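You operate a simulated robot arm through the tools that you are given. There is no shell and no other tool.

Carry out the task below with a simulated two-armed robot. There is one attempt and no reset: what you move stays moved.

TASK
Take the worn grey die and put it on top of the yellow filter. Open the top drawer, take the orange die from the inside the top drawer and put it on top of the white filter, then shut the drawer. Pick up the grease brush with one hand, pass it to the other hand and put it on the turntable top. Stack the 50 mm carton from the top of the grey table on top of the 30 mm carton. Put the red die on the top of the die bench. Take the white clip and leave it on top of the brown large carton. Pull the right door of the brown bench open. The order is free. Set down upright: white clip.

Only the result counts: the job must be done as asked and must still hold three seconds after the hand-in. Knocking over, shifting, dropping, spilling or breaking anything else fails it.

THE ROBOT
Two 7-joint arms with two-finger parallel grippers on one trunk, on a base that moves. Base frame: it is fixed to the floor where the robot stands at the start and does not move with it; the origin is under the middle of the robot, x ahead of it, y to its left, z up; the surface under the hand at the start is at about z = 0.98. Units: m, rad, N and s.
The left shoulder is at the start at [0.07, 0.134, 1.201], the right one opposite. With the tool pointing down near the work surface each hand reaches from about 0.1 to 0.64 m from the robot's upright axis, wherever it stands, measured 20 degrees to its own side. Places, roughly: carton [0.5, 2.75, 0.75]; grease brush (3x3x9 cm) [0.4, -1.3, 0.9]; large carton [-5, 4.25, 0.5]; orange die [0.25, 0.5, 1]; red die [0.5, 3.25, 0.75]; right door of the brown bench [-10.3, 1.1, 0.4]; top drawer [0.4, 0.2, 0.9]; top of the die bench [0.5, -1.1, 0.9]; turntable top [0.5, 1.1, 0.8]; white clip (5x4x7 cm) [-2.3, 2.6, 0.9]; white filter (6x6x11 cm) [0.6, -1.8, 0.9]; worn grey die [0.5, 0, 1]; yellow filter (5x5x8 cm) [0.6, -1.7, 0.9]. Payload 1.57 kg a hand.
The TCP of each hand is the grasp point between the finger pads, 0.03 m short of the fingertips. In the tool frame z runs along the fingers and y along their closing line. The gripper opens to 0.08 m. The fingers are 0.017 m wide and 0.012 m thick; the gripper's body (0.04 by 0.082 m) begins 0.08 m behind the TCP.
Orientation is told as [roll, pitch, yaw] about the base's x, y, z axes, in that order, counted from this pose: with the fingers straight down and closing along the base's y, the tool's x points along the base's -x, its y along +y and its z along -z.

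THE INTERFACE
- The arms move only by the tool apply_moves. It takes "left_plan", "right_plan" or both (then of equal length, played together; a hand with none holds still); each is a list of rows, each a list of 7 numbers: the gripper command, from -1 (fully open) to 1 (shut), values between in proportion, then the shift along the base's x, y, z in mm, then the turn, a rotation vector about the base's x, y, z in rad. In form: [[grip, x, y, z, ax, ay, az], ...]. A call has 1 to 20 rows; each row is the pose to reach, as a shift and turn from the pose commanded when the call began. A row lasts 0.2 s, in which the tool goes at most 0.05 m and 0.15 rad; a call with a longer step from one row to the next is refused whole, and so is a gripper value outside its range. A pose out of reach is approached as far as the arm can. The call stops where the force on the tool passes 40 N (or 10 N more than at its start, if that is more) or the arm is blocked; 0.2 s more then pass. The fingers move at their own pace (about 0.153 m/s each) and stop on an object; they squeeze with about 21 N. The grip force told is the motor's: it shows also when the fingers shut on nothing. Time passes only in rows, and 0.2 s behind the last, so rows that repeat a pose let the fingers close. The reply holds the time, the measured pose of the TCP, the force on the tool along the base axes, the opening and the grip force, in the units named above and with some noise, with the torque about the TCP (base axes, N m) and any sound that the robot's microphone picked up, and new pictures: "show" is both (left out), scene, wrist or none (wrist: the cameras of the hands that moved).
- Cameras (640 x 400 px; columns grow to the right, rows downward): "scene" is now at [0.1207, 0.0261, 1.405]; the picture's right is [0.38, -0.93, 0.00], its down [-0.74, -0.30, -0.60] and it looks along [0.56, 0.23, -0.80] (base axes); focal length 214 px, centre (320, 200). "left" rides on the left gripper at [0.072, 0.007, -0.122] in its tool frame; the picture's right is [-0.09, 1.00, 0.00], its down [-0.84, -0.08, -0.54] and it looks along [-0.54, -0.05, 0.84] (tool axes); focal length 238 px, centre (320, 200). "right" rides on the right gripper at [0.072, -0.007, -0.122] in its tool frame; the picture's right is [0.09, 1.00, 0.00], its down [-0.84, 0.08, -0.54] and it looks along [-0.54, 0.05, 0.84] (tool axes); focal length 238 px, centre (320, 200).
- slide_trunk(by): slides the trunk up (or, below 0, down) by that many m; the arms and the scene camera ride with it, the base frame stays. It gives what a move gives, with no picture.
- roll_base(legs): drives the robot by 1 to 6 legs, each [ahead, left, turn to the left] in m, m and rad, along the robot's own axes; the way and the turn of a leg run together, so that a leg with both is an arc; at most 1.5 m and 3.142 rad a leg. The arms and the cameras ride along, it lands a little off, and it stops where it bumps. It gives what a move gives, and a new picture of the scene camera.
- pan_tilt(pan, tilt): turns the head with the scene camera to pan (to the left, within 1.501 rad either way) and tilt (down, from -0.506 to 1.204), counted from straight ahead of the robot. It gives what a move gives, and a new picture of the scene camera.
- probe_pixels(camera, pixels): there is no depth. For up to 12 entries [column, row, z] of the newest picture of that camera ("zoom" is the newest enlarged one), the place [x, y] in the base frame at which the ray of that pixel passes the height z, good to about 0.003 m. It takes no simulated time.
- close_up(camera, box): a new picture of the part [left, top, right, bottom] of that camera's present view, enlarged. It takes no simulated time.
- hand_in(): hands the job in; it is judged then, once.

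Unless the task says otherwise, let go and move clear before handing in.

The tools are called after ">>>" as a command line: name --argument value ..., lists and objects as JSON in quotes. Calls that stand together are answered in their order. apply_moves: Moves the arms, as the interface text tells. Its arguments: {"type":"object","properties":{"left_plan":{"type":"array"},"right_plan":{"type":"array"},"show":{"type":"string","enum":["both","scene","wrist","none"]}},"required":[]} The other tools are called the same way: slide_trunk (by) moves the trunk up or down; roll_base (legs) drives the base; pan_tilt (pan, tilt) turns the head that bears the scene camera; probe_pixels (camera, pixels) gives the place at which the rays of pixels pass given heights; close_up (camera, box) takes an enlarged picture of a part of a camera's view; hand_in () hands the job in.

At the start:

```text
time_s: 0.0
left_position: [0.3281, 0.4284, 1.1863]
left_ee_rot: [0.0, 0.0, 0.0]
left_wrist_force: [0.4, 0.6, 0.1]
left_wrist_torque: [-0.01, 0.01, 0.0]
left_opening: 0.0802
left_finger_force: 0.0
right_position: [0.3892, 0.0192, 1.2871]
right_ee_rot: [0.0, 0.0, 0.0]
right_wrist_force: [-0.2, -0.7, -0.6]
right_wrist_torque: [-0.04, 0.02, 0.0]
right_opening: 0.0803
right_finger_force: 0.0
trunk travel left (down, up): [-0.775, 0.165]
robot x, y, heading: [-0.0007, -0.0021, 0.001]
head pan, tilt (commanded): [0.387, 0.922]
```

scene: 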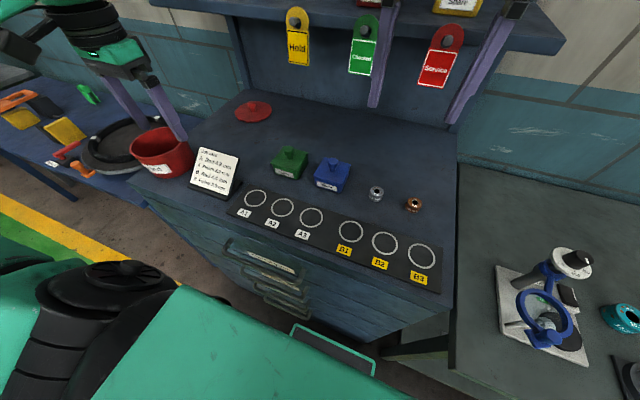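
right: 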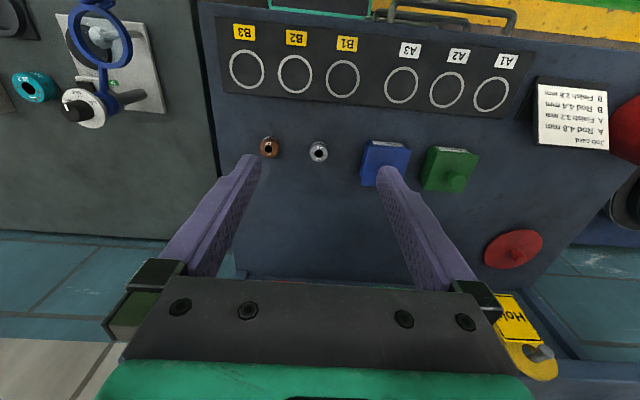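
left: 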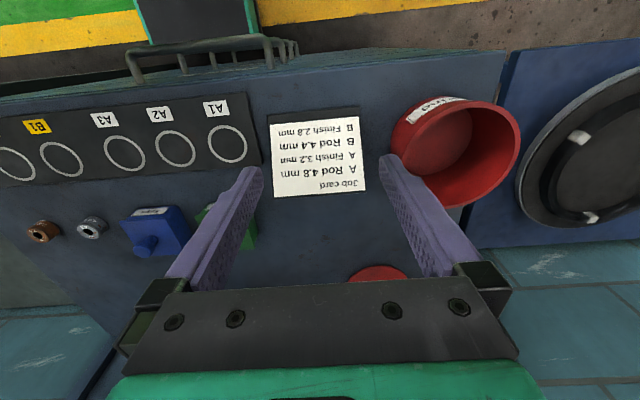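

The scene picture shows a small grey ring at about (376,193) and a copper ring at (413,204) on the bench, with the drawers' handles below at (260,260). I take close-ups to identify the dies before moving.

>>> close_up --camera "scene" --box '[230, 130, 470, 280]'

>>> close_up --camera "right" --box '[200, 100, 440, 250]'

>>> probe_pixels --camera "scene" --pixels '[[376, 193, 0.99], [413, 204, 0.99], [289, 163, 1.0], [332, 175, 1.0], [262, 258, 0.9], [210, 215, 0.98], [440, 290, 0.98], [456, 160, 0.98]]'

```text
2.67 times, centred on (350, 205) of scene
```

zoom: 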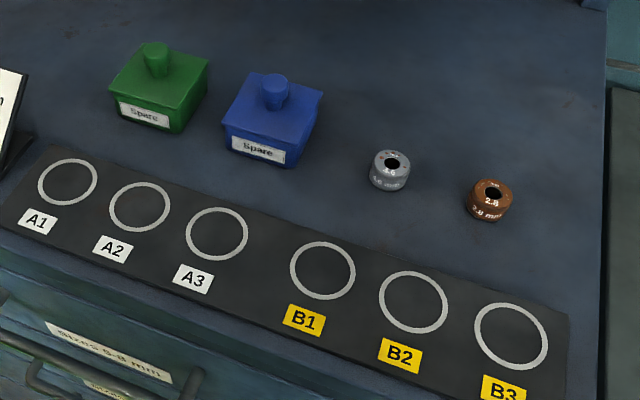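

```text
2.67 times, centred on (320, 175) of right
```

zoom: 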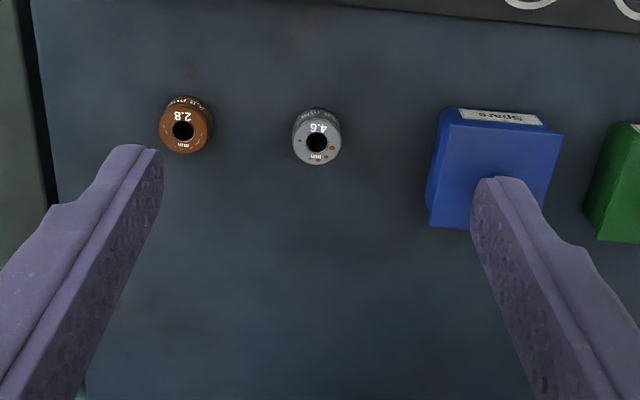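

```text
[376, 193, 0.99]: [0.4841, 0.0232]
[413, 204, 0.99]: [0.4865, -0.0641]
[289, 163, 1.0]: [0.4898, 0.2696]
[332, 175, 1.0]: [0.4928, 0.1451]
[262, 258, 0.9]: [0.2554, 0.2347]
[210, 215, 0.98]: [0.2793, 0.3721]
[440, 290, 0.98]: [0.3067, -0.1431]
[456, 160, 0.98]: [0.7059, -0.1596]
```

The grey die with rust spots sits at about (0.484, 0.023) (scene pixel (376,193)), and the drawers lie below the front edge. I look around with the head to learn the layout to the right and left before moving.

>>> pan_tilt --pan -1.2 --tilt 0.5

>>> pan_tilt --pan -0.5 --tilt 0.6

>>> pan_tilt --pan 1.2 --tilt 0.5

>>> pan_tilt --pan 1.5 --tilt 0.2

```text
time_s: 1.7
left_position: [0.3281, 0.4291, 1.1869]
left_ee_rot: [0.0, 0.0, 0.0]
left_wrist_force: [-0.1, -0.7, -0.4]
left_wrist_torque: [-0.01, 0.0, -0.02]
left_opening: 0.0799
left_finger_force: 0.1
right_position: [0.3892, 0.018, 1.2863]
right_ee_rot: [0.0, 0.0, 0.001]
right_wrist_force: [0.7, -0.3, 0.2]
right_wrist_torque: [0.02, 0.0, -0.01]
right_opening: 0.0798
right_finger_force: 0.0
trunk travel left (down, up): [-0.775, 0.165]
robot x, y, heading: [0.0006, 0.0004, -0.0]
head pan, tilt (commanded): [-1.201, 0.499]
```

scene: 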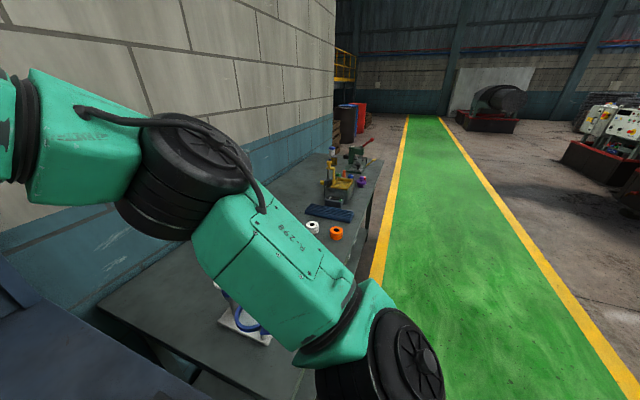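

```text
time_s: 2.7
left_position: [0.327, 0.4273, 1.1863]
left_ee_rot: [0.001, 0.001, -0.002]
left_wrist_force: [1.0, -0.8, 1.0]
left_wrist_torque: [0.0, -0.01, 0.0]
left_opening: 0.0797
left_finger_force: 0.0
right_position: [0.3876, 0.0194, 1.2876]
right_ee_rot: [-0.001, -0.001, 0.0]
right_wrist_force: [-0.6, 0.4, 1.5]
right_wrist_torque: [-0.01, 0.01, 0.02]
right_opening: 0.0802
right_finger_force: 0.1
trunk travel left (down, up): [-0.775, 0.165]
robot x, y, heading: [0.0014, -0.0, 0.001]
head pan, tilt (commanded): [-0.499, 0.6]
```

scene: 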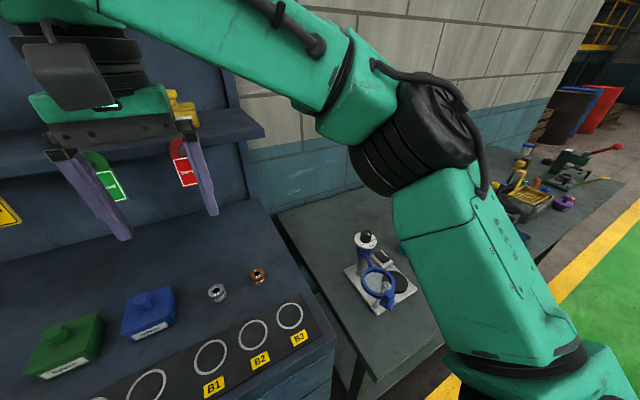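

```text
time_s: 4.5
left_position: [0.327, 0.4293, 1.1856]
left_ee_rot: [0.0, 0.0, 0.0]
left_wrist_force: [0.7, 0.2, 0.8]
left_wrist_torque: [0.01, 0.01, -0.01]
left_opening: 0.0801
left_finger_force: 0.1
right_position: [0.389, 0.0195, 1.2872]
right_ee_rot: [0.001, 0.0, 0.002]
right_wrist_force: [-0.1, -0.6, -0.2]
right_wrist_torque: [0.01, 0.03, 0.02]
right_opening: 0.0799
right_finger_force: 0.2
trunk travel left (down, up): [-0.775, 0.165]
robot x, y, heading: [0.0012, 0.001, -0.003]
head pan, tilt (commanded): [1.201, 0.499]
```

scene: 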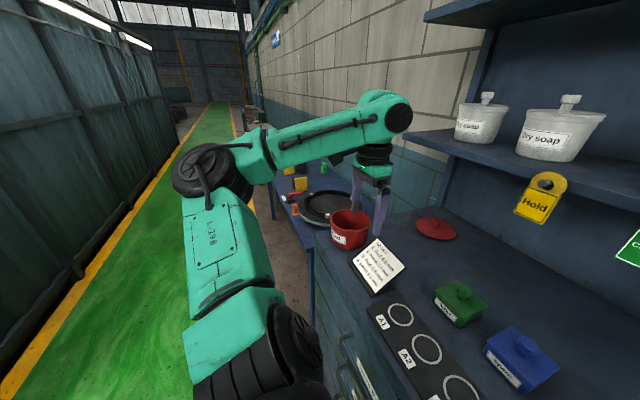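

```text
time_s: 5.3
left_position: [0.3288, 0.4289, 1.187]
left_ee_rot: [-0.001, 0.001, 0.001]
left_wrist_force: [-0.7, 0.6, 0.5]
left_wrist_torque: [0.0, -0.03, -0.02]
left_opening: 0.0798
left_finger_force: 0.0
right_position: [0.3888, 0.018, 1.2866]
right_ee_rot: [0.0, -0.001, 0.0]
right_wrist_force: [0.7, -0.9, 1.1]
right_wrist_torque: [0.04, -0.04, 0.03]
right_opening: 0.0802
right_finger_force: 0.0
trunk travel left (down, up): [-0.775, 0.165]
robot x, y, heading: [0.0008, -0.003, 0.001]
head pan, tilt (commanded): [1.499, 0.201]
```

scene: 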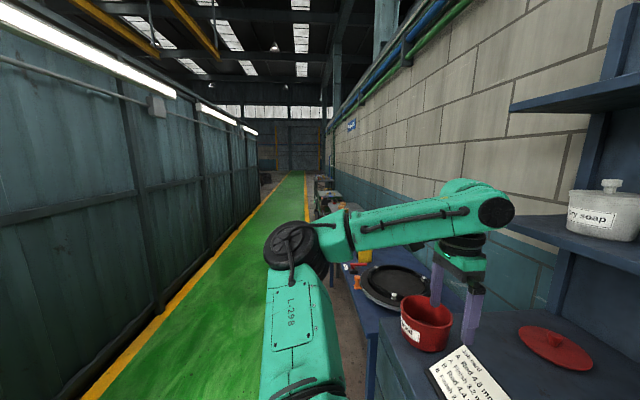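

The views show the bench corridor: grey table with filters to the right (about (330,230) in the first), turntable and red bowl to the left. Next I tilt down at the drawers to see the handles.

>>> pan_tilt --pan 0.5 --tilt 1.2

```text
time_s: 6.5
left_position: [0.3271, 0.4288, 1.1858]
left_ee_rot: [0.0, 0.0, -0.001]
left_wrist_force: [0.2, -0.3, 0.5]
left_wrist_torque: [0.02, -0.01, 0.01]
left_opening: 0.0799
left_finger_force: 0.0
right_position: [0.3893, 0.0193, 1.2864]
right_ee_rot: [0.001, 0.001, 0.001]
right_wrist_force: [0.7, -0.6, 0.1]
right_wrist_torque: [0.02, 0.02, -0.01]
right_opening: 0.0801
right_finger_force: 0.0
trunk travel left (down, up): [-0.775, 0.165]
robot x, y, heading: [-0.0025, -0.0003, 0.004]
head pan, tilt (commanded): [0.499, 1.201]
```

scene: 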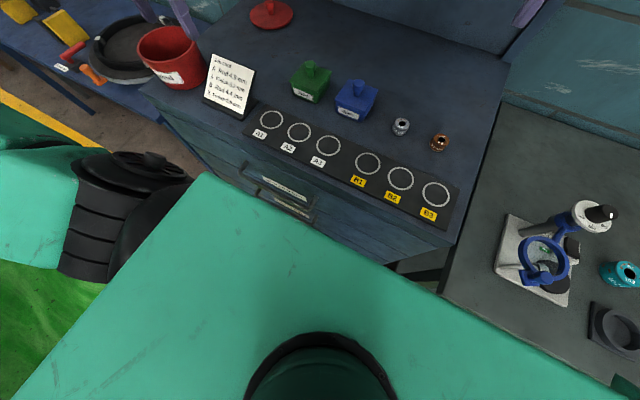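

The robot's own chest hides most of the drawers; only handle labels at about (285,190) are seen. I back the base off 0.35 m so the drawer has room and I can see the handles.

>>> roll_base --legs '[[-0.35, 0, 0]]'

>>> pan_tilt --pan 0.3 --tilt 0.9

```text
time_s: 8.8
left_position: [-0.0163, 0.4285, 1.1854]
left_ee_rot: [0.001, 0.003, 0.0]
left_wrist_force: [0.0, 0.0, 0.3]
left_wrist_torque: [0.02, 0.01, -0.01]
left_opening: 0.08
left_finger_force: 0.1
right_position: [0.0454, 0.0185, 1.2873]
right_ee_rot: [-0.001, 0.002, -0.002]
right_wrist_force: [0.5, -0.5, 0.1]
right_wrist_torque: [0.01, 0.03, 0.02]
right_opening: 0.0802
right_finger_force: 0.0
trunk travel left (down, up): [-0.775, 0.165]
robot x, y, heading: [-0.3456, -0.0037, -0.004]
head pan, tilt (commanded): [0.499, 1.201]
```

scene: 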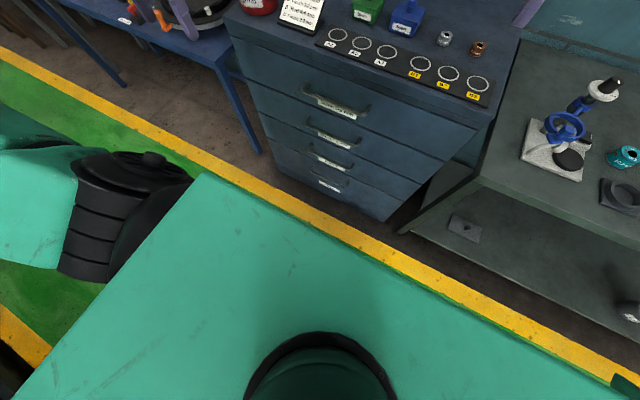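

```text
time_s: 9.6
left_position: [-0.0179, 0.4297, 1.1859]
left_ee_rot: [0.001, -0.001, -0.002]
left_wrist_force: [-0.1, 0.1, 0.6]
left_wrist_torque: [0.02, -0.04, -0.02]
left_opening: 0.08
left_finger_force: 0.0
right_position: [0.0423, 0.0181, 1.2869]
right_ee_rot: [0.0, 0.0, -0.001]
right_wrist_force: [-0.4, 0.7, 0.3]
right_wrist_torque: [-0.02, 0.0, -0.02]
right_opening: 0.0801
right_finger_force: 0.0
trunk travel left (down, up): [-0.775, 0.165]
robot x, y, heading: [-0.3449, -0.0022, 0.002]
head pan, tilt (commanded): [0.3, 0.901]
```

scene: 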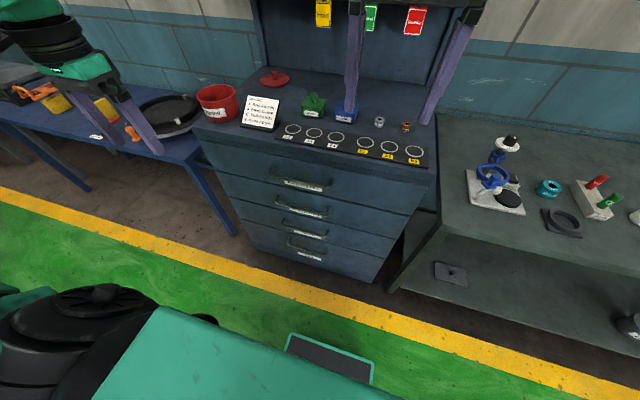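

>>> close_up --camera "scene" --box '[220, 130, 420, 255]'

>>> probe_pixels --camera "scene" --pixels '[[274, 181, 0.9], [330, 183, 0.9], [302, 185, 0.9], [302, 192, 0.88], [275, 181, 0.88], [330, 183, 0.88]]'

```text
3.20 times, centred on (320, 192) of scene
```

zoom: 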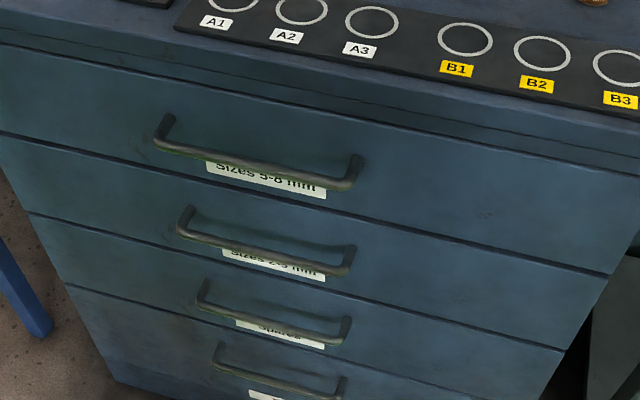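

```text
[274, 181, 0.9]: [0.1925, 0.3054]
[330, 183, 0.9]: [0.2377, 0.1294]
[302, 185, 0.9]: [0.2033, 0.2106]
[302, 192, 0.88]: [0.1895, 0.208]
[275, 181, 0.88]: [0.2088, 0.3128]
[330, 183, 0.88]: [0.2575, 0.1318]
```

The top drawer's handle bar spans from about (269,175) to (330,188) in the scene picture. I probe both ends at several heights to find the height where they share the same x.

>>> probe_pixels --camera "zoom" --pixels '[[158, 143, 0.92], [352, 187, 0.92], [158, 143, 0.9], [352, 187, 0.9], [158, 143, 0.88], [352, 187, 0.88], [158, 143, 0.86], [352, 187, 0.86], [165, 118, 0.9], [357, 158, 0.9], [620, 165, 0.98], [20, 30, 0.98]]'

```text
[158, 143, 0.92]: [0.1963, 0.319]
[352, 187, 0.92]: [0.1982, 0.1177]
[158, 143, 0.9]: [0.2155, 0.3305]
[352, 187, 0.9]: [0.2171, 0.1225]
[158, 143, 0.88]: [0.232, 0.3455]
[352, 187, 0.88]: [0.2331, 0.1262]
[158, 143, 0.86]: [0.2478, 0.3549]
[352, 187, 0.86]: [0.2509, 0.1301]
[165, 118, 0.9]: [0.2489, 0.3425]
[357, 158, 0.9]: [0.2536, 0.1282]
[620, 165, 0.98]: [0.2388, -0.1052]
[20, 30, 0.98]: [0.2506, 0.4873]
```

Both ends agree for any height (the bar is parallel to y), so I need another view; the bar's middle is at y≈0.225. I shift the base left and a little back so the handle is centred, then look with the wrist cameras.

>>> roll_base --legs '[[-0.05, 0.22, 0]]'

>>> pan_tilt --pan 0.0 --tilt 0.75

>>> close_up --camera "right" --box '[0, 0, 640, 400]'

```text
time_s: 11.3
left_position: [-0.0655, 0.649, 1.1867]
left_ee_rot: [0.002, 0.001, -0.005]
left_wrist_force: [0.9, 0.4, -0.3]
left_wrist_torque: [0.02, 0.04, -0.01]
left_opening: 0.08
left_finger_force: 0.0
right_position: [-0.0061, 0.2381, 1.2869]
right_ee_rot: [0.001, 0.0, -0.003]
right_wrist_force: [-0.4, 0.5, -0.5]
right_wrist_torque: [0.03, 0.0, 0.02]
right_opening: 0.0801
right_finger_force: 0.0
trunk travel left (down, up): [-0.775, 0.165]
robot x, y, heading: [-0.3959, 0.2242, -0.002]
head pan, tilt (commanded): [0.3, 0.901]
```

scene: 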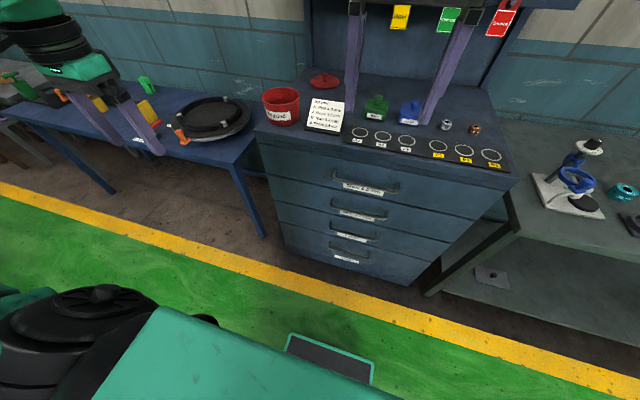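

```text
time_s: 12.1
left_position: [-0.0669, 0.652, 1.1851]
left_ee_rot: [-0.001, 0.0, -0.003]
left_wrist_force: [0.2, 0.5, 0.8]
left_wrist_torque: [-0.01, 0.02, 0.02]
left_opening: 0.0798
left_finger_force: 0.1
right_position: [-0.0059, 0.2405, 1.2865]
right_ee_rot: [0.0, 0.001, -0.004]
right_wrist_force: [0.2, 0.6, 0.3]
right_wrist_torque: [0.01, 0.01, 0.02]
right_opening: 0.0802
right_finger_force: 0.1
trunk travel left (down, up): [-0.775, 0.165]
robot x, y, heading: [-0.3938, 0.2236, -0.003]
head pan, tilt (commanded): [0.0, 0.75]
```

scene: 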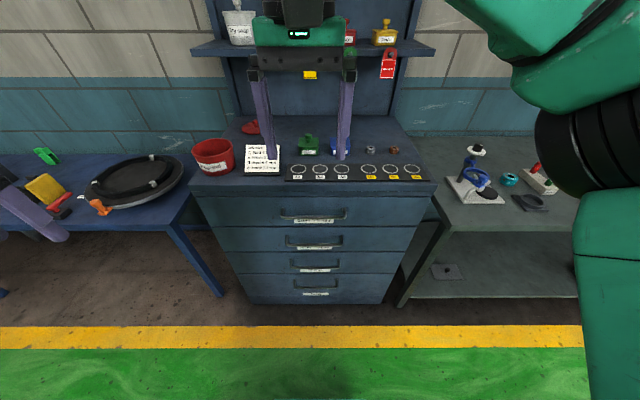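

```text
1.00 times, centred on (320, 200) of right (not enlarged: the box is as wide or as high as the picture)
```

zoom: 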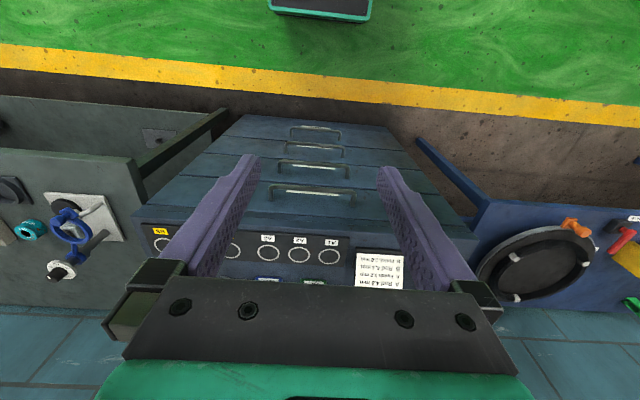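

The right wrist view shows the top handle's bar at around (275–350,190) and the scene view at (281–347,213). I probe both to triangulate the bar's height.

>>> close_up --camera "scene" --box '[240, 170, 400, 270]'

>>> close_up --camera "right" --box '[240, 130, 400, 230]'

```text
4.00 times, centred on (320, 220) of scene
```

zoom: 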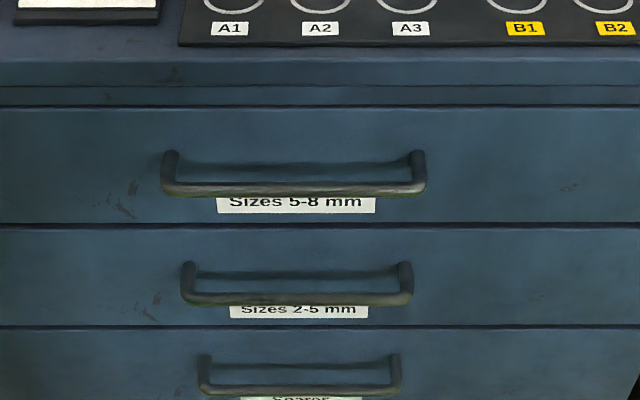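

```text
4.00 times, centred on (320, 180) of right
```

zoom: 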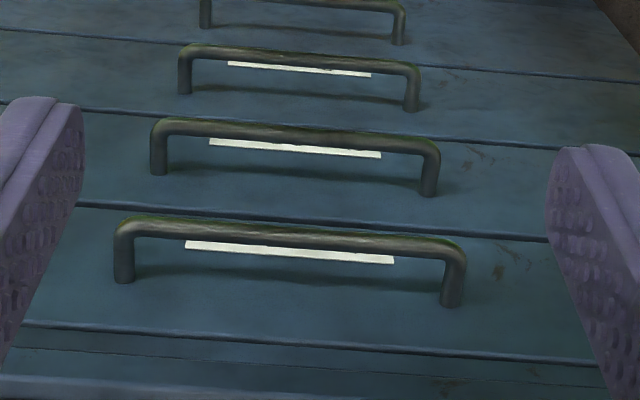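

>>> probe_pixels --camera "zoom" --pixels '[[290, 238, 0.94], [290, 238, 0.9], [290, 238, 0.86], [290, 238, 0.82], [125, 280, 0.9], [455, 305, 0.9], [125, 280, 0.86], [455, 305, 0.86]]'

>>> probe_pixels --camera "scene" --pixels '[[313.75, 216.75, 0.94], [313.75, 216.75, 0.9], [313.75, 216.75, 0.86], [313.75, 216.75, 0.82], [282, 216.75, 0.9], [345.5, 216.75, 0.9], [313, 209, 0.9], [313, 209, 0.86], [313, 185, 0.98], [313, 196.5, 0.94], [313, 191.5, 0.96]]'

```text
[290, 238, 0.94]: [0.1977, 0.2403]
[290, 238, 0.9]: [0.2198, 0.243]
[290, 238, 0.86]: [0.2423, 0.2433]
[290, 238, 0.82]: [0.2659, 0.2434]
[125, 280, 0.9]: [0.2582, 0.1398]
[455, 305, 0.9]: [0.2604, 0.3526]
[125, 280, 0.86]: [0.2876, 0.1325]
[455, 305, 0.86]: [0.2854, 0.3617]
```

```text
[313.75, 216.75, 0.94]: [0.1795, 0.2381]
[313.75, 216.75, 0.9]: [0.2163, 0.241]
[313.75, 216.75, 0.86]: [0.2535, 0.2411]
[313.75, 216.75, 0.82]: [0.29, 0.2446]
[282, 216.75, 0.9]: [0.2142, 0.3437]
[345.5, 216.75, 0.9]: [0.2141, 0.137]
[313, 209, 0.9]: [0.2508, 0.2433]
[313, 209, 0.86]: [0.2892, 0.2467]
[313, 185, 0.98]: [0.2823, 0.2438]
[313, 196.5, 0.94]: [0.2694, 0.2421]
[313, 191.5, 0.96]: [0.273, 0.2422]
```

Triangulating gives the bar at x≈0.225, y 0.137–0.344, z≈0.89, with the drawer front at x≈0.262, so there is about 3 cm behind the bar for down-pointing fingers. I roll 0.1 m ahead for reach and bring the right hand above the gap.

>>> roll_base --legs '[[0.1, 0, 0]]'

```text
time_s: 13.3
left_position: [0.0304, 0.65, 1.1877]
left_ee_rot: [0.001, -0.004, -0.004]
left_wrist_force: [0.3, -0.7, -0.3]
left_wrist_torque: [-0.01, -0.02, -0.04]
left_opening: 0.08
left_finger_force: 0.1
right_position: [0.0913, 0.2397, 1.2891]
right_ee_rot: [-0.001, -0.004, -0.004]
right_wrist_force: [-0.4, -0.7, -0.7]
right_wrist_torque: [0.01, -0.03, -0.01]
right_opening: 0.0799
right_finger_force: 0.1
trunk travel left (down, up): [-0.775, 0.165]
robot x, y, heading: [-0.2925, 0.2214, -0.005]
head pan, tilt (commanded): [0.0, 0.75]
```

scene: 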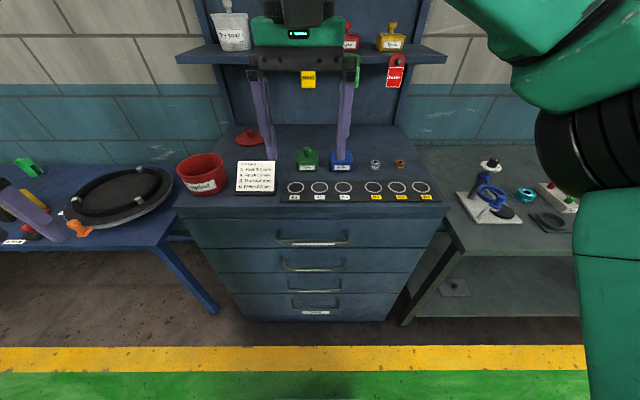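

The handle is now centred at (313,238) in the scene view. I bring the right hand, fingers half open, down to just above the gap behind the bar.

>>> apply_moves --right_plan '[[0, 20, 0, -34, 0, 0, 0], [0, 40, 0, -68, 0, 0, 0], [0, 60, 0, -102, 0, 0, 0], [0, 80, 0, -136, 0, 0, 0], [0, 100, 0, -170, 0, 0, 0], [0, 120, 0, -204, 0, 0, 0], [0, 140, 0, -238, 0, 0, 0], [0, 155, 0, -267, 0, 0, 0], [0, 155, 0, -267, 0, 0, 0]]' --show "both"

```text
time_s: 15.3
left_position: [0.0336, 0.6498, 1.1858]
left_ee_rot: [0.001, 0.0, -0.005]
left_wrist_force: [1.1, 0.2, 0.8]
left_wrist_torque: [0.0, 0.0, -0.01]
left_opening: 0.0797
left_finger_force: 0.1
right_position: [0.2482, 0.2419, 1.0203]
right_ee_rot: [0.001, -0.001, -0.003]
right_wrist_force: [0.5, -0.4, -0.6]
right_wrist_torque: [-0.01, 0.0, 0.0]
right_opening: 0.0401
right_finger_force: 0.0
trunk travel left (down, up): [-0.775, 0.165]
robot x, y, heading: [-0.2946, 0.2202, -0.005]
head pan, tilt (commanded): [0.0, 0.75]
```

scene: 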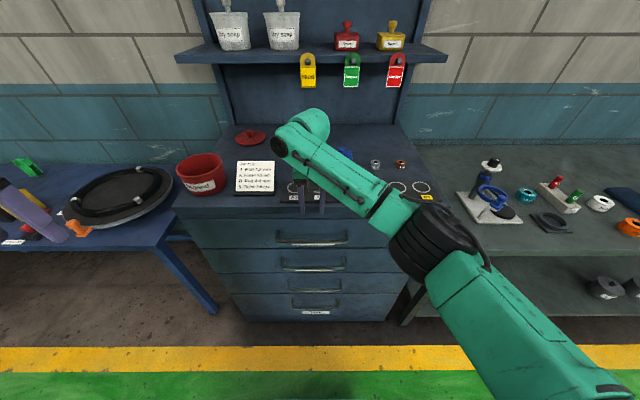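
right: 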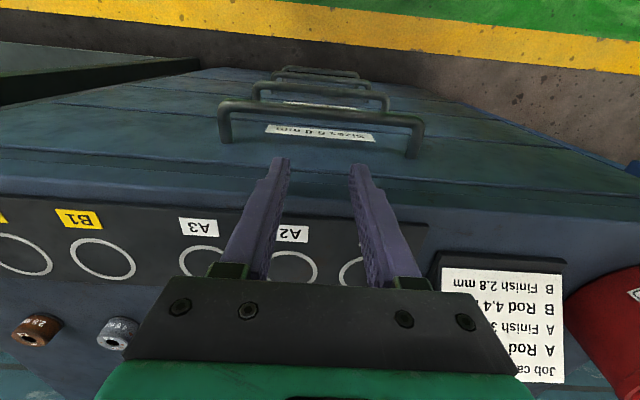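

The right wrist camera now shows the bar along (220–422, 105–118). I probe it at z≈0.89 to confirm the bar's x before descending.

>>> probe_pixels --camera "right" --pixels '[[320, 111, 0.89], [320, 111, 0.9], [320, 111, 0.88], [225, 137, 0.89], [412, 152, 0.89], [320, 192, 0.94], [320, 192, 0.98]]'

>>> close_up --camera "right" --box '[200, 70, 440, 220]'

```text
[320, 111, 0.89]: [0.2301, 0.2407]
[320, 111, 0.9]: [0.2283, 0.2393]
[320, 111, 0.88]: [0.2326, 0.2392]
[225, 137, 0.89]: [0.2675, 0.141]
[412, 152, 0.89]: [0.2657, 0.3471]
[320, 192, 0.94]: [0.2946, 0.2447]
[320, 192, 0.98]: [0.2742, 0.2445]
```

```text
2.67 times, centred on (320, 145) of right
```

zoom: 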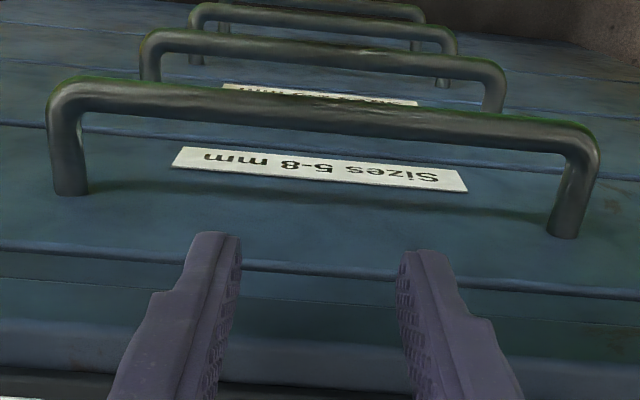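

The bar's centre is at x≈0.229 and the front at x≈0.266, so the finger slot's middle is x≈0.250, where the hand already is (0.248). I descend to z≈0.905.

>>> apply_moves --right_plan '[[0, 1, 0, -40, 0, 0, 0], [0, 1, 0, -80, 0, 0, 0], [0, 1, 0, -116, 0, 0, 0], [0, 1, 0, -116, 0, 0, 0]]' --show "wrist"

```text
time_s: 16.3
left_position: [0.0331, 0.6498, 1.1862]
left_ee_rot: [-0.001, 0.0, -0.004]
left_wrist_force: [-0.4, 0.0, 0.4]
left_wrist_torque: [-0.02, -0.04, 0.02]
left_opening: 0.0801
left_finger_force: 0.0
right_position: [0.2513, 0.2426, 0.9038]
right_ee_rot: [0.002, -0.002, -0.003]
right_wrist_force: [2.2, 0.2, 2.3]
right_wrist_torque: [-0.02, 0.17, -0.02]
right_opening: 0.0403
right_finger_force: 0.4
trunk travel left (down, up): [-0.775, 0.165]
robot x, y, heading: [-0.2962, 0.2215, -0.003]
head pan, tilt (commanded): [0.0, 0.75]
```

right: 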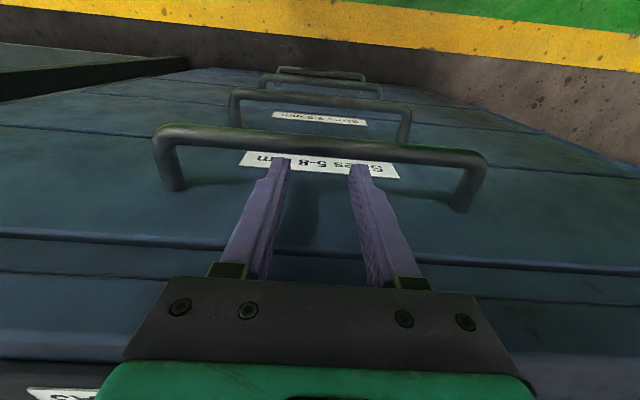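

The fingers stand in the slot behind the bar at (290–350,165). I pull back along -x.

>>> apply_moves --right_plan '[[0, -10, 0, 0, 0, 0, 0], [0, -25, 0, 0, 0, 0, 0], [0, -45, 0, 0, 0, 0, 0], [0, -65, 0, 0, 0, 0, 0], [0, -85, 0, 0, 0, 0, 0], [0, -105, 0, 0, 0, 0, 0], [0, -125, 0, 0, 0, 0, 0], [0, -145, 0, 0, 0, 0, 0], [0, -165, 0, 0, 0, 0, 0], [0, -185, 0, 0, 0, 0, 0], [0, -205, 0, 0, 0, 0, 0]]' --show "both"

```text
time_s: 18.7
left_position: [0.0335, 0.6513, 1.1868]
left_ee_rot: [0.0, -0.002, -0.005]
left_wrist_force: [0.0, -0.3, 0.0]
left_wrist_torque: [0.0, -0.04, 0.02]
left_opening: 0.0799
left_finger_force: 0.0
right_position: [0.0449, 0.2387, 0.9032]
right_ee_rot: [-0.002, 0.004, -0.001]
right_wrist_force: [-0.4, -0.1, 0.2]
right_wrist_torque: [0.04, 0.0, 0.02]
right_opening: 0.0402
right_finger_force: 0.1
trunk travel left (down, up): [-0.775, 0.165]
robot x, y, heading: [-0.2937, 0.2237, -0.002]
head pan, tilt (commanded): [0.0, 0.75]
```

scene: 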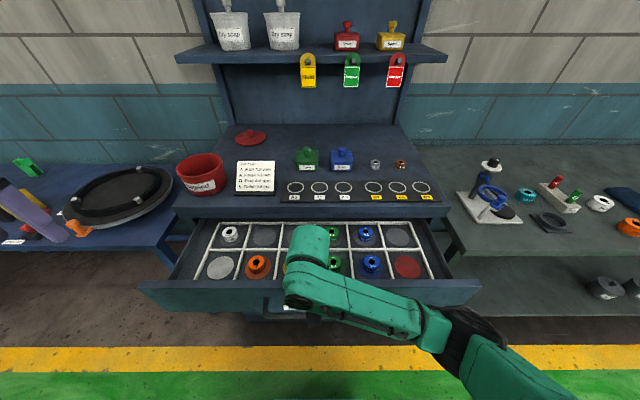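
right: 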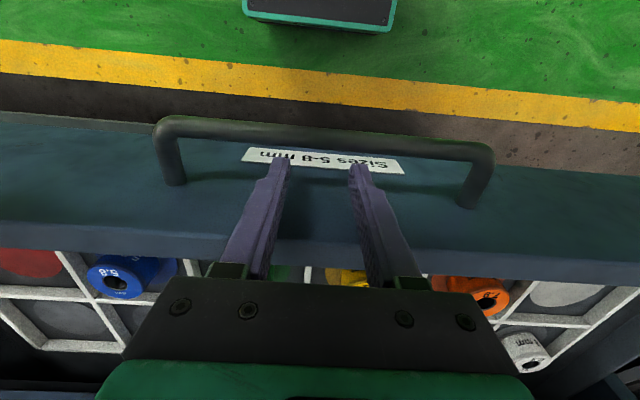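

The drawer is open and the orange die shows at about (258,266) in the scene picture. I zoom in and probe it.

>>> close_up --camera "scene" --box '[180, 210, 340, 310]'

>>> probe_pixels --camera "scene" --pixels '[[258, 260, 0.93], [258, 260, 0.91], [258, 270, 0.89], [258, 276, 0.88], [230, 230, 0.91]]'

```text
4.00 times, centred on (260, 260) of scene
```

zoom: 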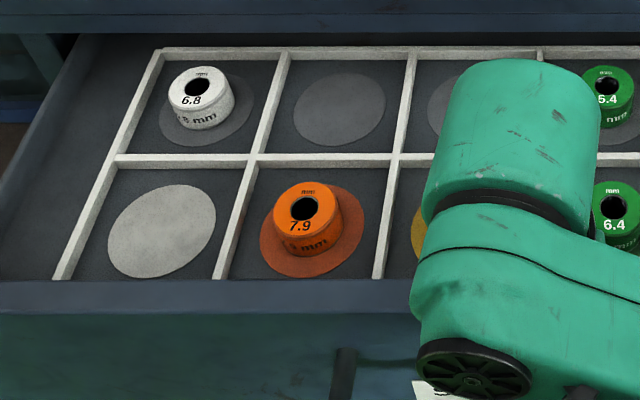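

```text
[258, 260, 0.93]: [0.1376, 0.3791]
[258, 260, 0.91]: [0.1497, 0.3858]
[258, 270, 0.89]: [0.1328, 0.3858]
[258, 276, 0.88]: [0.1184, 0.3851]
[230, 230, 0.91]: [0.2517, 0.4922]
```

The orange die (7.9) sits in its cell at roughly (0.135, 0.385), alone with that colour. I bring the left hand above it for a wrist view.

>>> apply_moves --left_plan '[[-1, 10, -38, -5, 0, 0, 0], [-1, 25, -76, -15, 0, 0, 0], [-1, 40, -114, -25, 0, 0, 0], [-1, 55, -152, -40, 0, 0, 0], [-1, 70, -190, -50, 0, 0, 0], [-1, 85, -228, -55, 0, 0, 0], [-1, 100, -262, -60, 0, 0, 0], [-1, 100, -262, -60, 0, 0, 0]]' --show "both"

```text
time_s: 20.5
left_position: [0.1326, 0.3891, 1.1254]
left_ee_rot: [0.001, 0.0, -0.003]
left_wrist_force: [-0.3, 0.5, 0.3]
left_wrist_torque: [-0.03, -0.02, 0.0]
left_opening: 0.08
left_finger_force: 0.0
right_position: [0.0455, 0.2394, 0.904]
right_ee_rot: [0.0, 0.0, -0.004]
right_wrist_force: [0.3, -0.3, -0.4]
right_wrist_torque: [0.02, -0.01, -0.01]
right_opening: 0.0398
right_finger_force: 0.1
trunk travel left (down, up): [-0.775, 0.165]
robot x, y, heading: [-0.2939, 0.2214, -0.007]
head pan, tilt (commanded): [0.0, 0.75]
```

scene: 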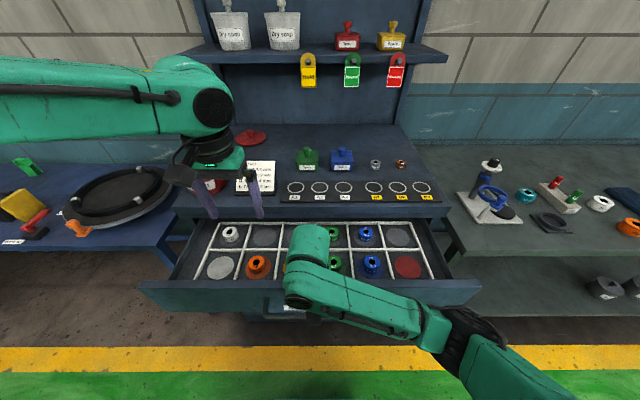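
left: 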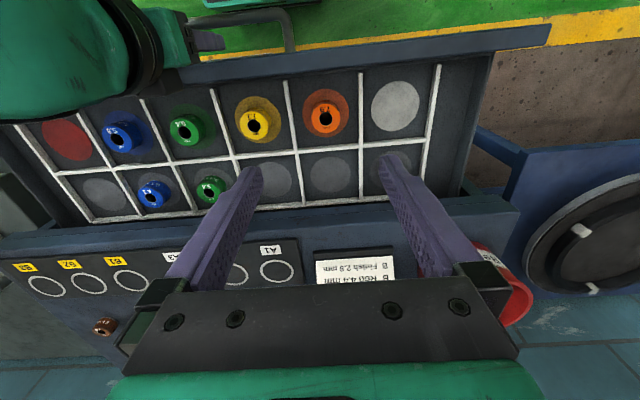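

The left wrist view shows the orange die's top at about (325,118). I probe and enlarge it.

>>> close_up --camera "left" --box '[225, 60, 465, 210]'

>>> probe_pixels --camera "left" --pixels '[[326, 118, 0.9], [326, 118, 0.88], [326, 118, 0.86], [280, 115, 0.86], [365, 110, 0.86], [323, 154, 0.86], [312, 75, 0.86]]'

>>> probe_pixels --camera "scene" --pixels '[[257, 261, 0.9], [257, 261, 0.88], [257, 261, 0.86]]'

```text
2.67 times, centred on (345, 135) of left
```

zoom: 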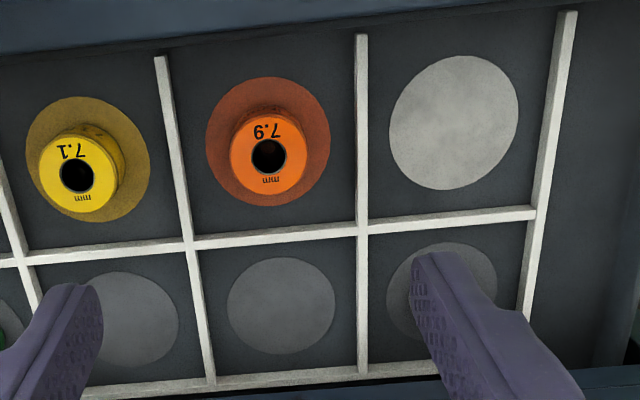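

```text
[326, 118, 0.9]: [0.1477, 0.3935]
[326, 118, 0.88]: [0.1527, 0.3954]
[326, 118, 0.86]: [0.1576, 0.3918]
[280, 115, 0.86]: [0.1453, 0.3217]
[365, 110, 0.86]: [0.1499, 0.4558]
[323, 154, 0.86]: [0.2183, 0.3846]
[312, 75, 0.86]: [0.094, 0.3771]
```

```text
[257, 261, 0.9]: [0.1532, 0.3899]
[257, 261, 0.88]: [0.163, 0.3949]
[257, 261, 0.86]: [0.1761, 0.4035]
```

>>> probe_pixels --camera "left" --pixels '[[325.5, 113, 0.9], [325.5, 113, 0.88], [325.5, 113, 0.86], [325.5, 118, 0.905], [291, 115, 0.87], [360, 115, 0.87], [325, 149, 0.87], [325, 79, 0.87]]'

>>> probe_pixels --camera "scene" --pixels '[[257.5, 268, 0.9], [257.5, 268, 0.88], [257.5, 268, 0.86], [256.3, 262, 0.905]]'

```text
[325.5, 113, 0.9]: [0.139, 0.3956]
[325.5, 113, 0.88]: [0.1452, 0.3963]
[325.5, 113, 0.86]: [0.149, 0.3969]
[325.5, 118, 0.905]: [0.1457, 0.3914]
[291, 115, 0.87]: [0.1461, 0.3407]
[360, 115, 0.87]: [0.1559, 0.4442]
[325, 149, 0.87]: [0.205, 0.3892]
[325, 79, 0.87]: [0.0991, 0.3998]
```

```text
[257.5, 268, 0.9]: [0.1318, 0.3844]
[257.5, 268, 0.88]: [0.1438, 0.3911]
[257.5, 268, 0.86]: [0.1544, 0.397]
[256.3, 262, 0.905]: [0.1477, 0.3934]
```

The orange die is about 40 mm wide at (0.146, 0.392), its top at z≈0.905 and the drawer floor at ≈0.875; the cell walls are at y≈0.341 and 0.444, so I open to 60 mm only. I descend in two stages, looking before the last one.

>>> apply_moves --left_plan '[[-0.5, 5, 1, -40, 0, 0, 0], [-0.5, 10, 2, -80, 0, 0, 0], [-0.5, 13, 2, -120, 0, 0, 0], [-0.5, 13, 2, -150, 0, 0, 0], [-0.5, 13, 2, -150, 0, 0, 0]]' --show "wrist"

```text
time_s: 21.7
left_position: [0.1465, 0.3893, 0.9766]
left_ee_rot: [0.0, 0.001, -0.004]
left_wrist_force: [0.9, -0.2, 0.2]
left_wrist_torque: [-0.02, -0.03, -0.03]
left_opening: 0.0602
left_finger_force: 0.0
right_position: [0.0448, 0.2404, 0.9037]
right_ee_rot: [-0.001, 0.002, -0.004]
right_wrist_force: [-0.5, -1.0, 0.5]
right_wrist_torque: [-0.03, 0.06, -0.01]
right_opening: 0.04
right_finger_force: 0.0
trunk travel left (down, up): [-0.775, 0.165]
robot x, y, heading: [-0.2909, 0.221, -0.007]
head pan, tilt (commanded): [0.0, 0.75]
```

left: 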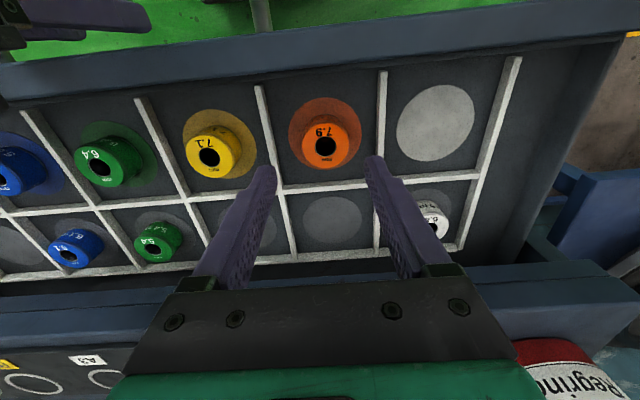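

The die's top centre is now at about (326,146) between the fingertips at (268,170) and (372,160). I probe it at its top height to correct the aim.

>>> close_up --camera "left" --box '[240, 80, 400, 180]'

>>> probe_pixels --camera "left" --pixels '[[326, 147, 0.905], [326, 147, 0.9], [326, 147, 0.895], [301, 147, 0.9], [350, 147, 0.9]]'

```text
4.00 times, centred on (320, 130) of left
```

zoom: 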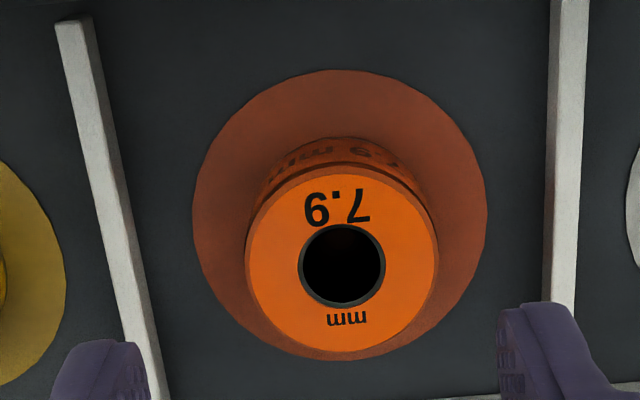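

```text
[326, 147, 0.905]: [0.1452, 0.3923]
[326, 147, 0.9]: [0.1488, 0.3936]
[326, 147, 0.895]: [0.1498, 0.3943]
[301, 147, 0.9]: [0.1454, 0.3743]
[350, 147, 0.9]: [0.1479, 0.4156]
```

The die is at (0.147, 0.393), dead ahead; I descend to z≈0.912 with 3 mm to the left and close.

>>> apply_moves --left_plan '[[-0.5, 1, 3, -30, 0, 0, 0], [-0.5, 1, 3, -55, 0, 0, 0], [-0.5, 1, 3, -64, 0, 0, 0], [-0.5, 1, 3, -64, 0, 0, 0], [0, 1, 3, -64, 0, 0, 0], [1, 1, 3, -64, 0, 0, 0], [1, 1, 3, -64, 0, 0, 0], [1, 1, 3, -64, 0, 0, 0]]' --show "wrist"

```text
time_s: 23.5
left_position: [0.1482, 0.3946, 0.9139]
left_ee_rot: [0.001, 0.001, -0.005]
left_wrist_force: [-1.1, 0.1, -0.8]
left_wrist_torque: [-0.08, 0.0, -0.01]
left_opening: 0.0424
left_finger_force: 21.5
right_position: [0.0449, 0.239, 0.9033]
right_ee_rot: [0.001, 0.002, -0.004]
right_wrist_force: [-0.7, 0.4, -0.3]
right_wrist_torque: [-0.01, -0.01, 0.01]
right_opening: 0.0399
right_finger_force: 0.1
trunk travel left (down, up): [-0.775, 0.165]
robot x, y, heading: [-0.2996, 0.2239, -0.006]
head pan, tilt (commanded): [0.0, 0.75]
```

left: 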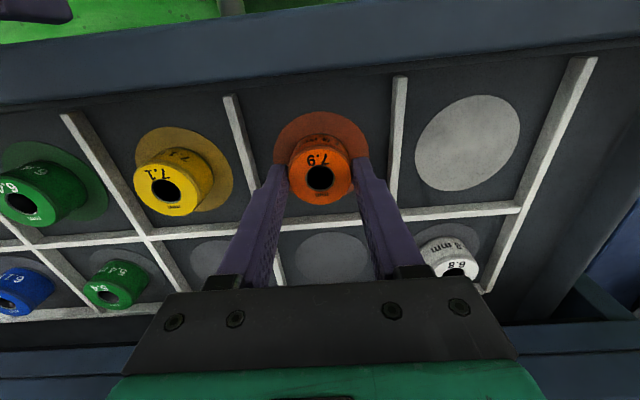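

The fingers hold the die at 42 mm opening with 21 N. I lift straight up.

>>> apply_moves --left_plan '[[1, 0, 0, 15, 0, 0, 0], [1, 0, 0, 45, 0, 0, 0], [1, 0, 0, 90, 0, 0, 0], [1, 0, 0, 135, 0, 0, 0], [1, 0, 0, 180, 0, 0, 0], [1, 0, 0, 225, 0, 0, 0], [1, 0, 0, 240, 0, 0, 0]]' --show "both"

```text
time_s: 25.1
left_position: [0.1482, 0.3925, 1.1521]
left_ee_rot: [-0.001, 0.0, -0.003]
left_wrist_force: [-0.2, -0.1, -2.6]
left_wrist_torque: [-0.01, -0.02, 0.0]
left_opening: 0.0423
left_finger_force: 21.4
right_position: [0.0455, 0.2395, 0.9038]
right_ee_rot: [0.0, 0.0, -0.004]
right_wrist_force: [0.0, 0.5, -0.5]
right_wrist_torque: [0.01, -0.02, -0.01]
right_opening: 0.0402
right_finger_force: 0.0
trunk travel left (down, up): [-0.775, 0.165]
robot x, y, heading: [-0.2954, 0.2267, -0.002]
head pan, tilt (commanded): [0.0, 0.75]
```

scene: 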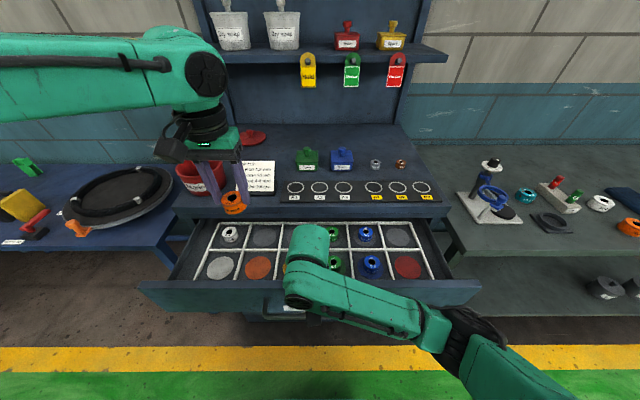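
left: 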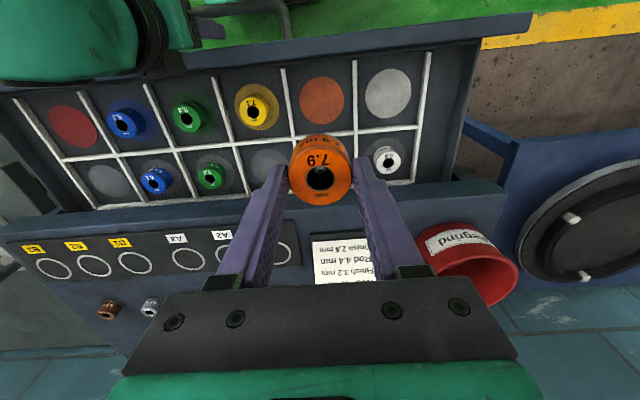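

The orange die hangs at (233,202) in the scene, clear of the drawer. Now I push the drawer shut with the right fingers, which still stand behind the bar.

>>> apply_moves --right_plan '[[0, 15, 0, 0, 0, 0, 0], [0, 35, 0, 0, 0, 0, 0], [0, 55, 0, 0, 0, 0, 0], [0, 75, 0, 0, 0, 0, 0], [0, 95, 0, 0, 0, 0, 0], [0, 115, 0, 0, 0, 0, 0], [0, 135, 0, 0, 0, 0, 0], [0, 155, 0, 0, 0, 0, 0], [0, 175, 0, 0, 0, 0, 0], [0, 195, 0, 0, 0, 0, 0], [0, 205, 0, 0, 0, 0, 0], [0, 211, 0, 0, 0, 0, 0], [0, 216, 0, 0, 0, 0, 0]]' --show "both"

```text
time_s: 28.0
left_position: [0.1413, 0.3913, 1.1545]
left_ee_rot: [0.004, -0.006, -0.003]
left_wrist_force: [0.3, 0.5, -2.6]
left_wrist_torque: [0.02, 0.02, 0.0]
left_opening: 0.0421
left_finger_force: 20.8
right_position: [0.2538, 0.2406, 0.9038]
right_ee_rot: [0.0, 0.007, 0.0]
right_wrist_force: [-18.5, -2.4, 4.5]
right_wrist_torque: [0.28, -1.8, 0.23]
right_opening: 0.04
right_finger_force: 0.2
trunk travel left (down, up): [-0.775, 0.165]
robot x, y, heading: [-0.2952, 0.2208, -0.005]
head pan, tilt (commanded): [0.0, 0.75]
stopped in row 13 (right hand): the force on the tool passed its limit at 42 N (the readings are from after the stop); the commanded pose is now the measured one
```

scene: 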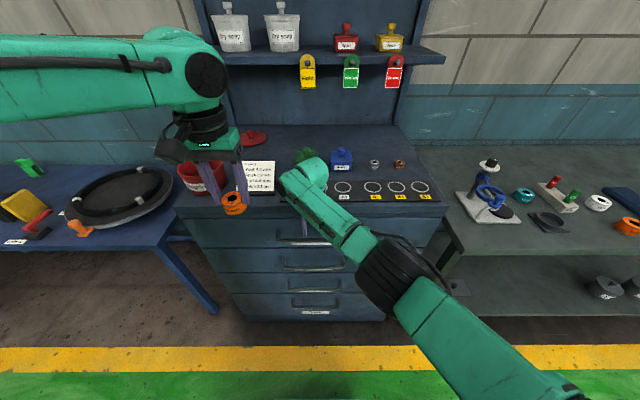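
right: 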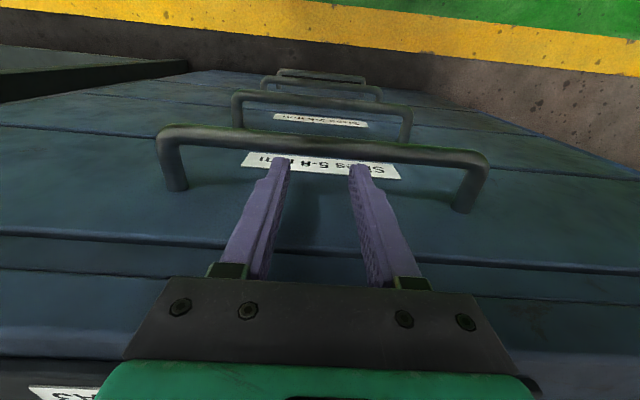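

The drawer is shut: the push met 42 N at x≈0.254 and the front looks flush. I back off 4 mm and raise the right hand out of the slot.

>>> apply_moves --right_plan '[[0, -4, 0, 0, 0, 0, 0], [0, -4, 0, 30, 0, 0, 0], [0, -4, 0, 75, 0, 0, 0], [0, -4, 0, 120, 0, 0, 0], [0, -4, 0, 165, 0, 0, 0], [0, -4, 0, 210, 0, 0, 0], [0, -4, 0, 250, 0, 0, 0]]' --show "both"

```text
time_s: 29.6
left_position: [0.1447, 0.3959, 1.1516]
left_ee_rot: [-0.002, -0.002, -0.003]
left_wrist_force: [0.3, 0.2, -3.2]
left_wrist_torque: [-0.06, -0.02, 0.03]
left_opening: 0.0424
left_finger_force: 20.7
right_position: [0.2484, 0.2458, 1.1436]
right_ee_rot: [-0.015, 0.018, 0.016]
right_wrist_force: [-0.6, 0.2, -0.4]
right_wrist_torque: [-0.02, -0.03, -0.01]
right_opening: 0.0401
right_finger_force: 0.0
right hand out of reach, approached as far as the arm can: row 7
trunk travel left (down, up): [-0.775, 0.165]
robot x, y, heading: [-0.292, 0.2215, -0.007]
head pan, tilt (commanded): [0.0, 0.75]
```

scene: 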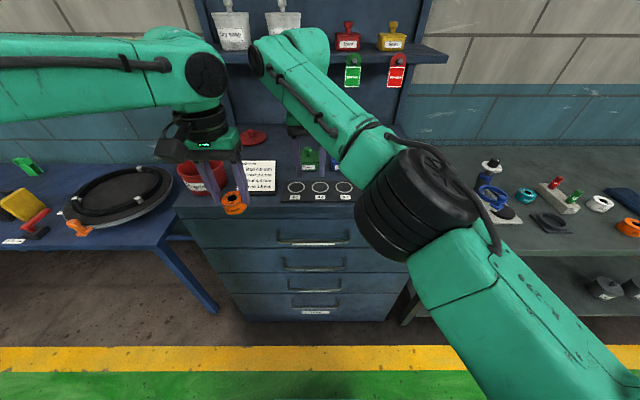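
right: 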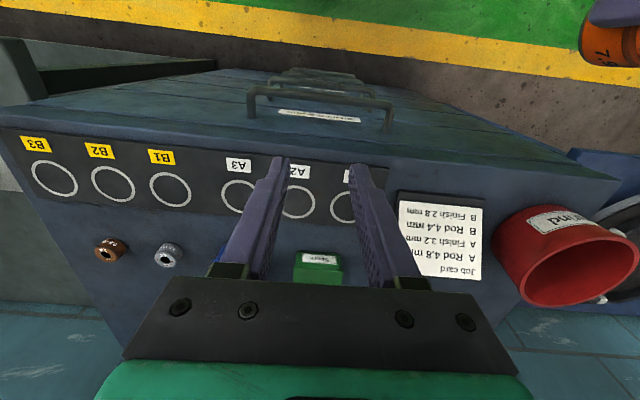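

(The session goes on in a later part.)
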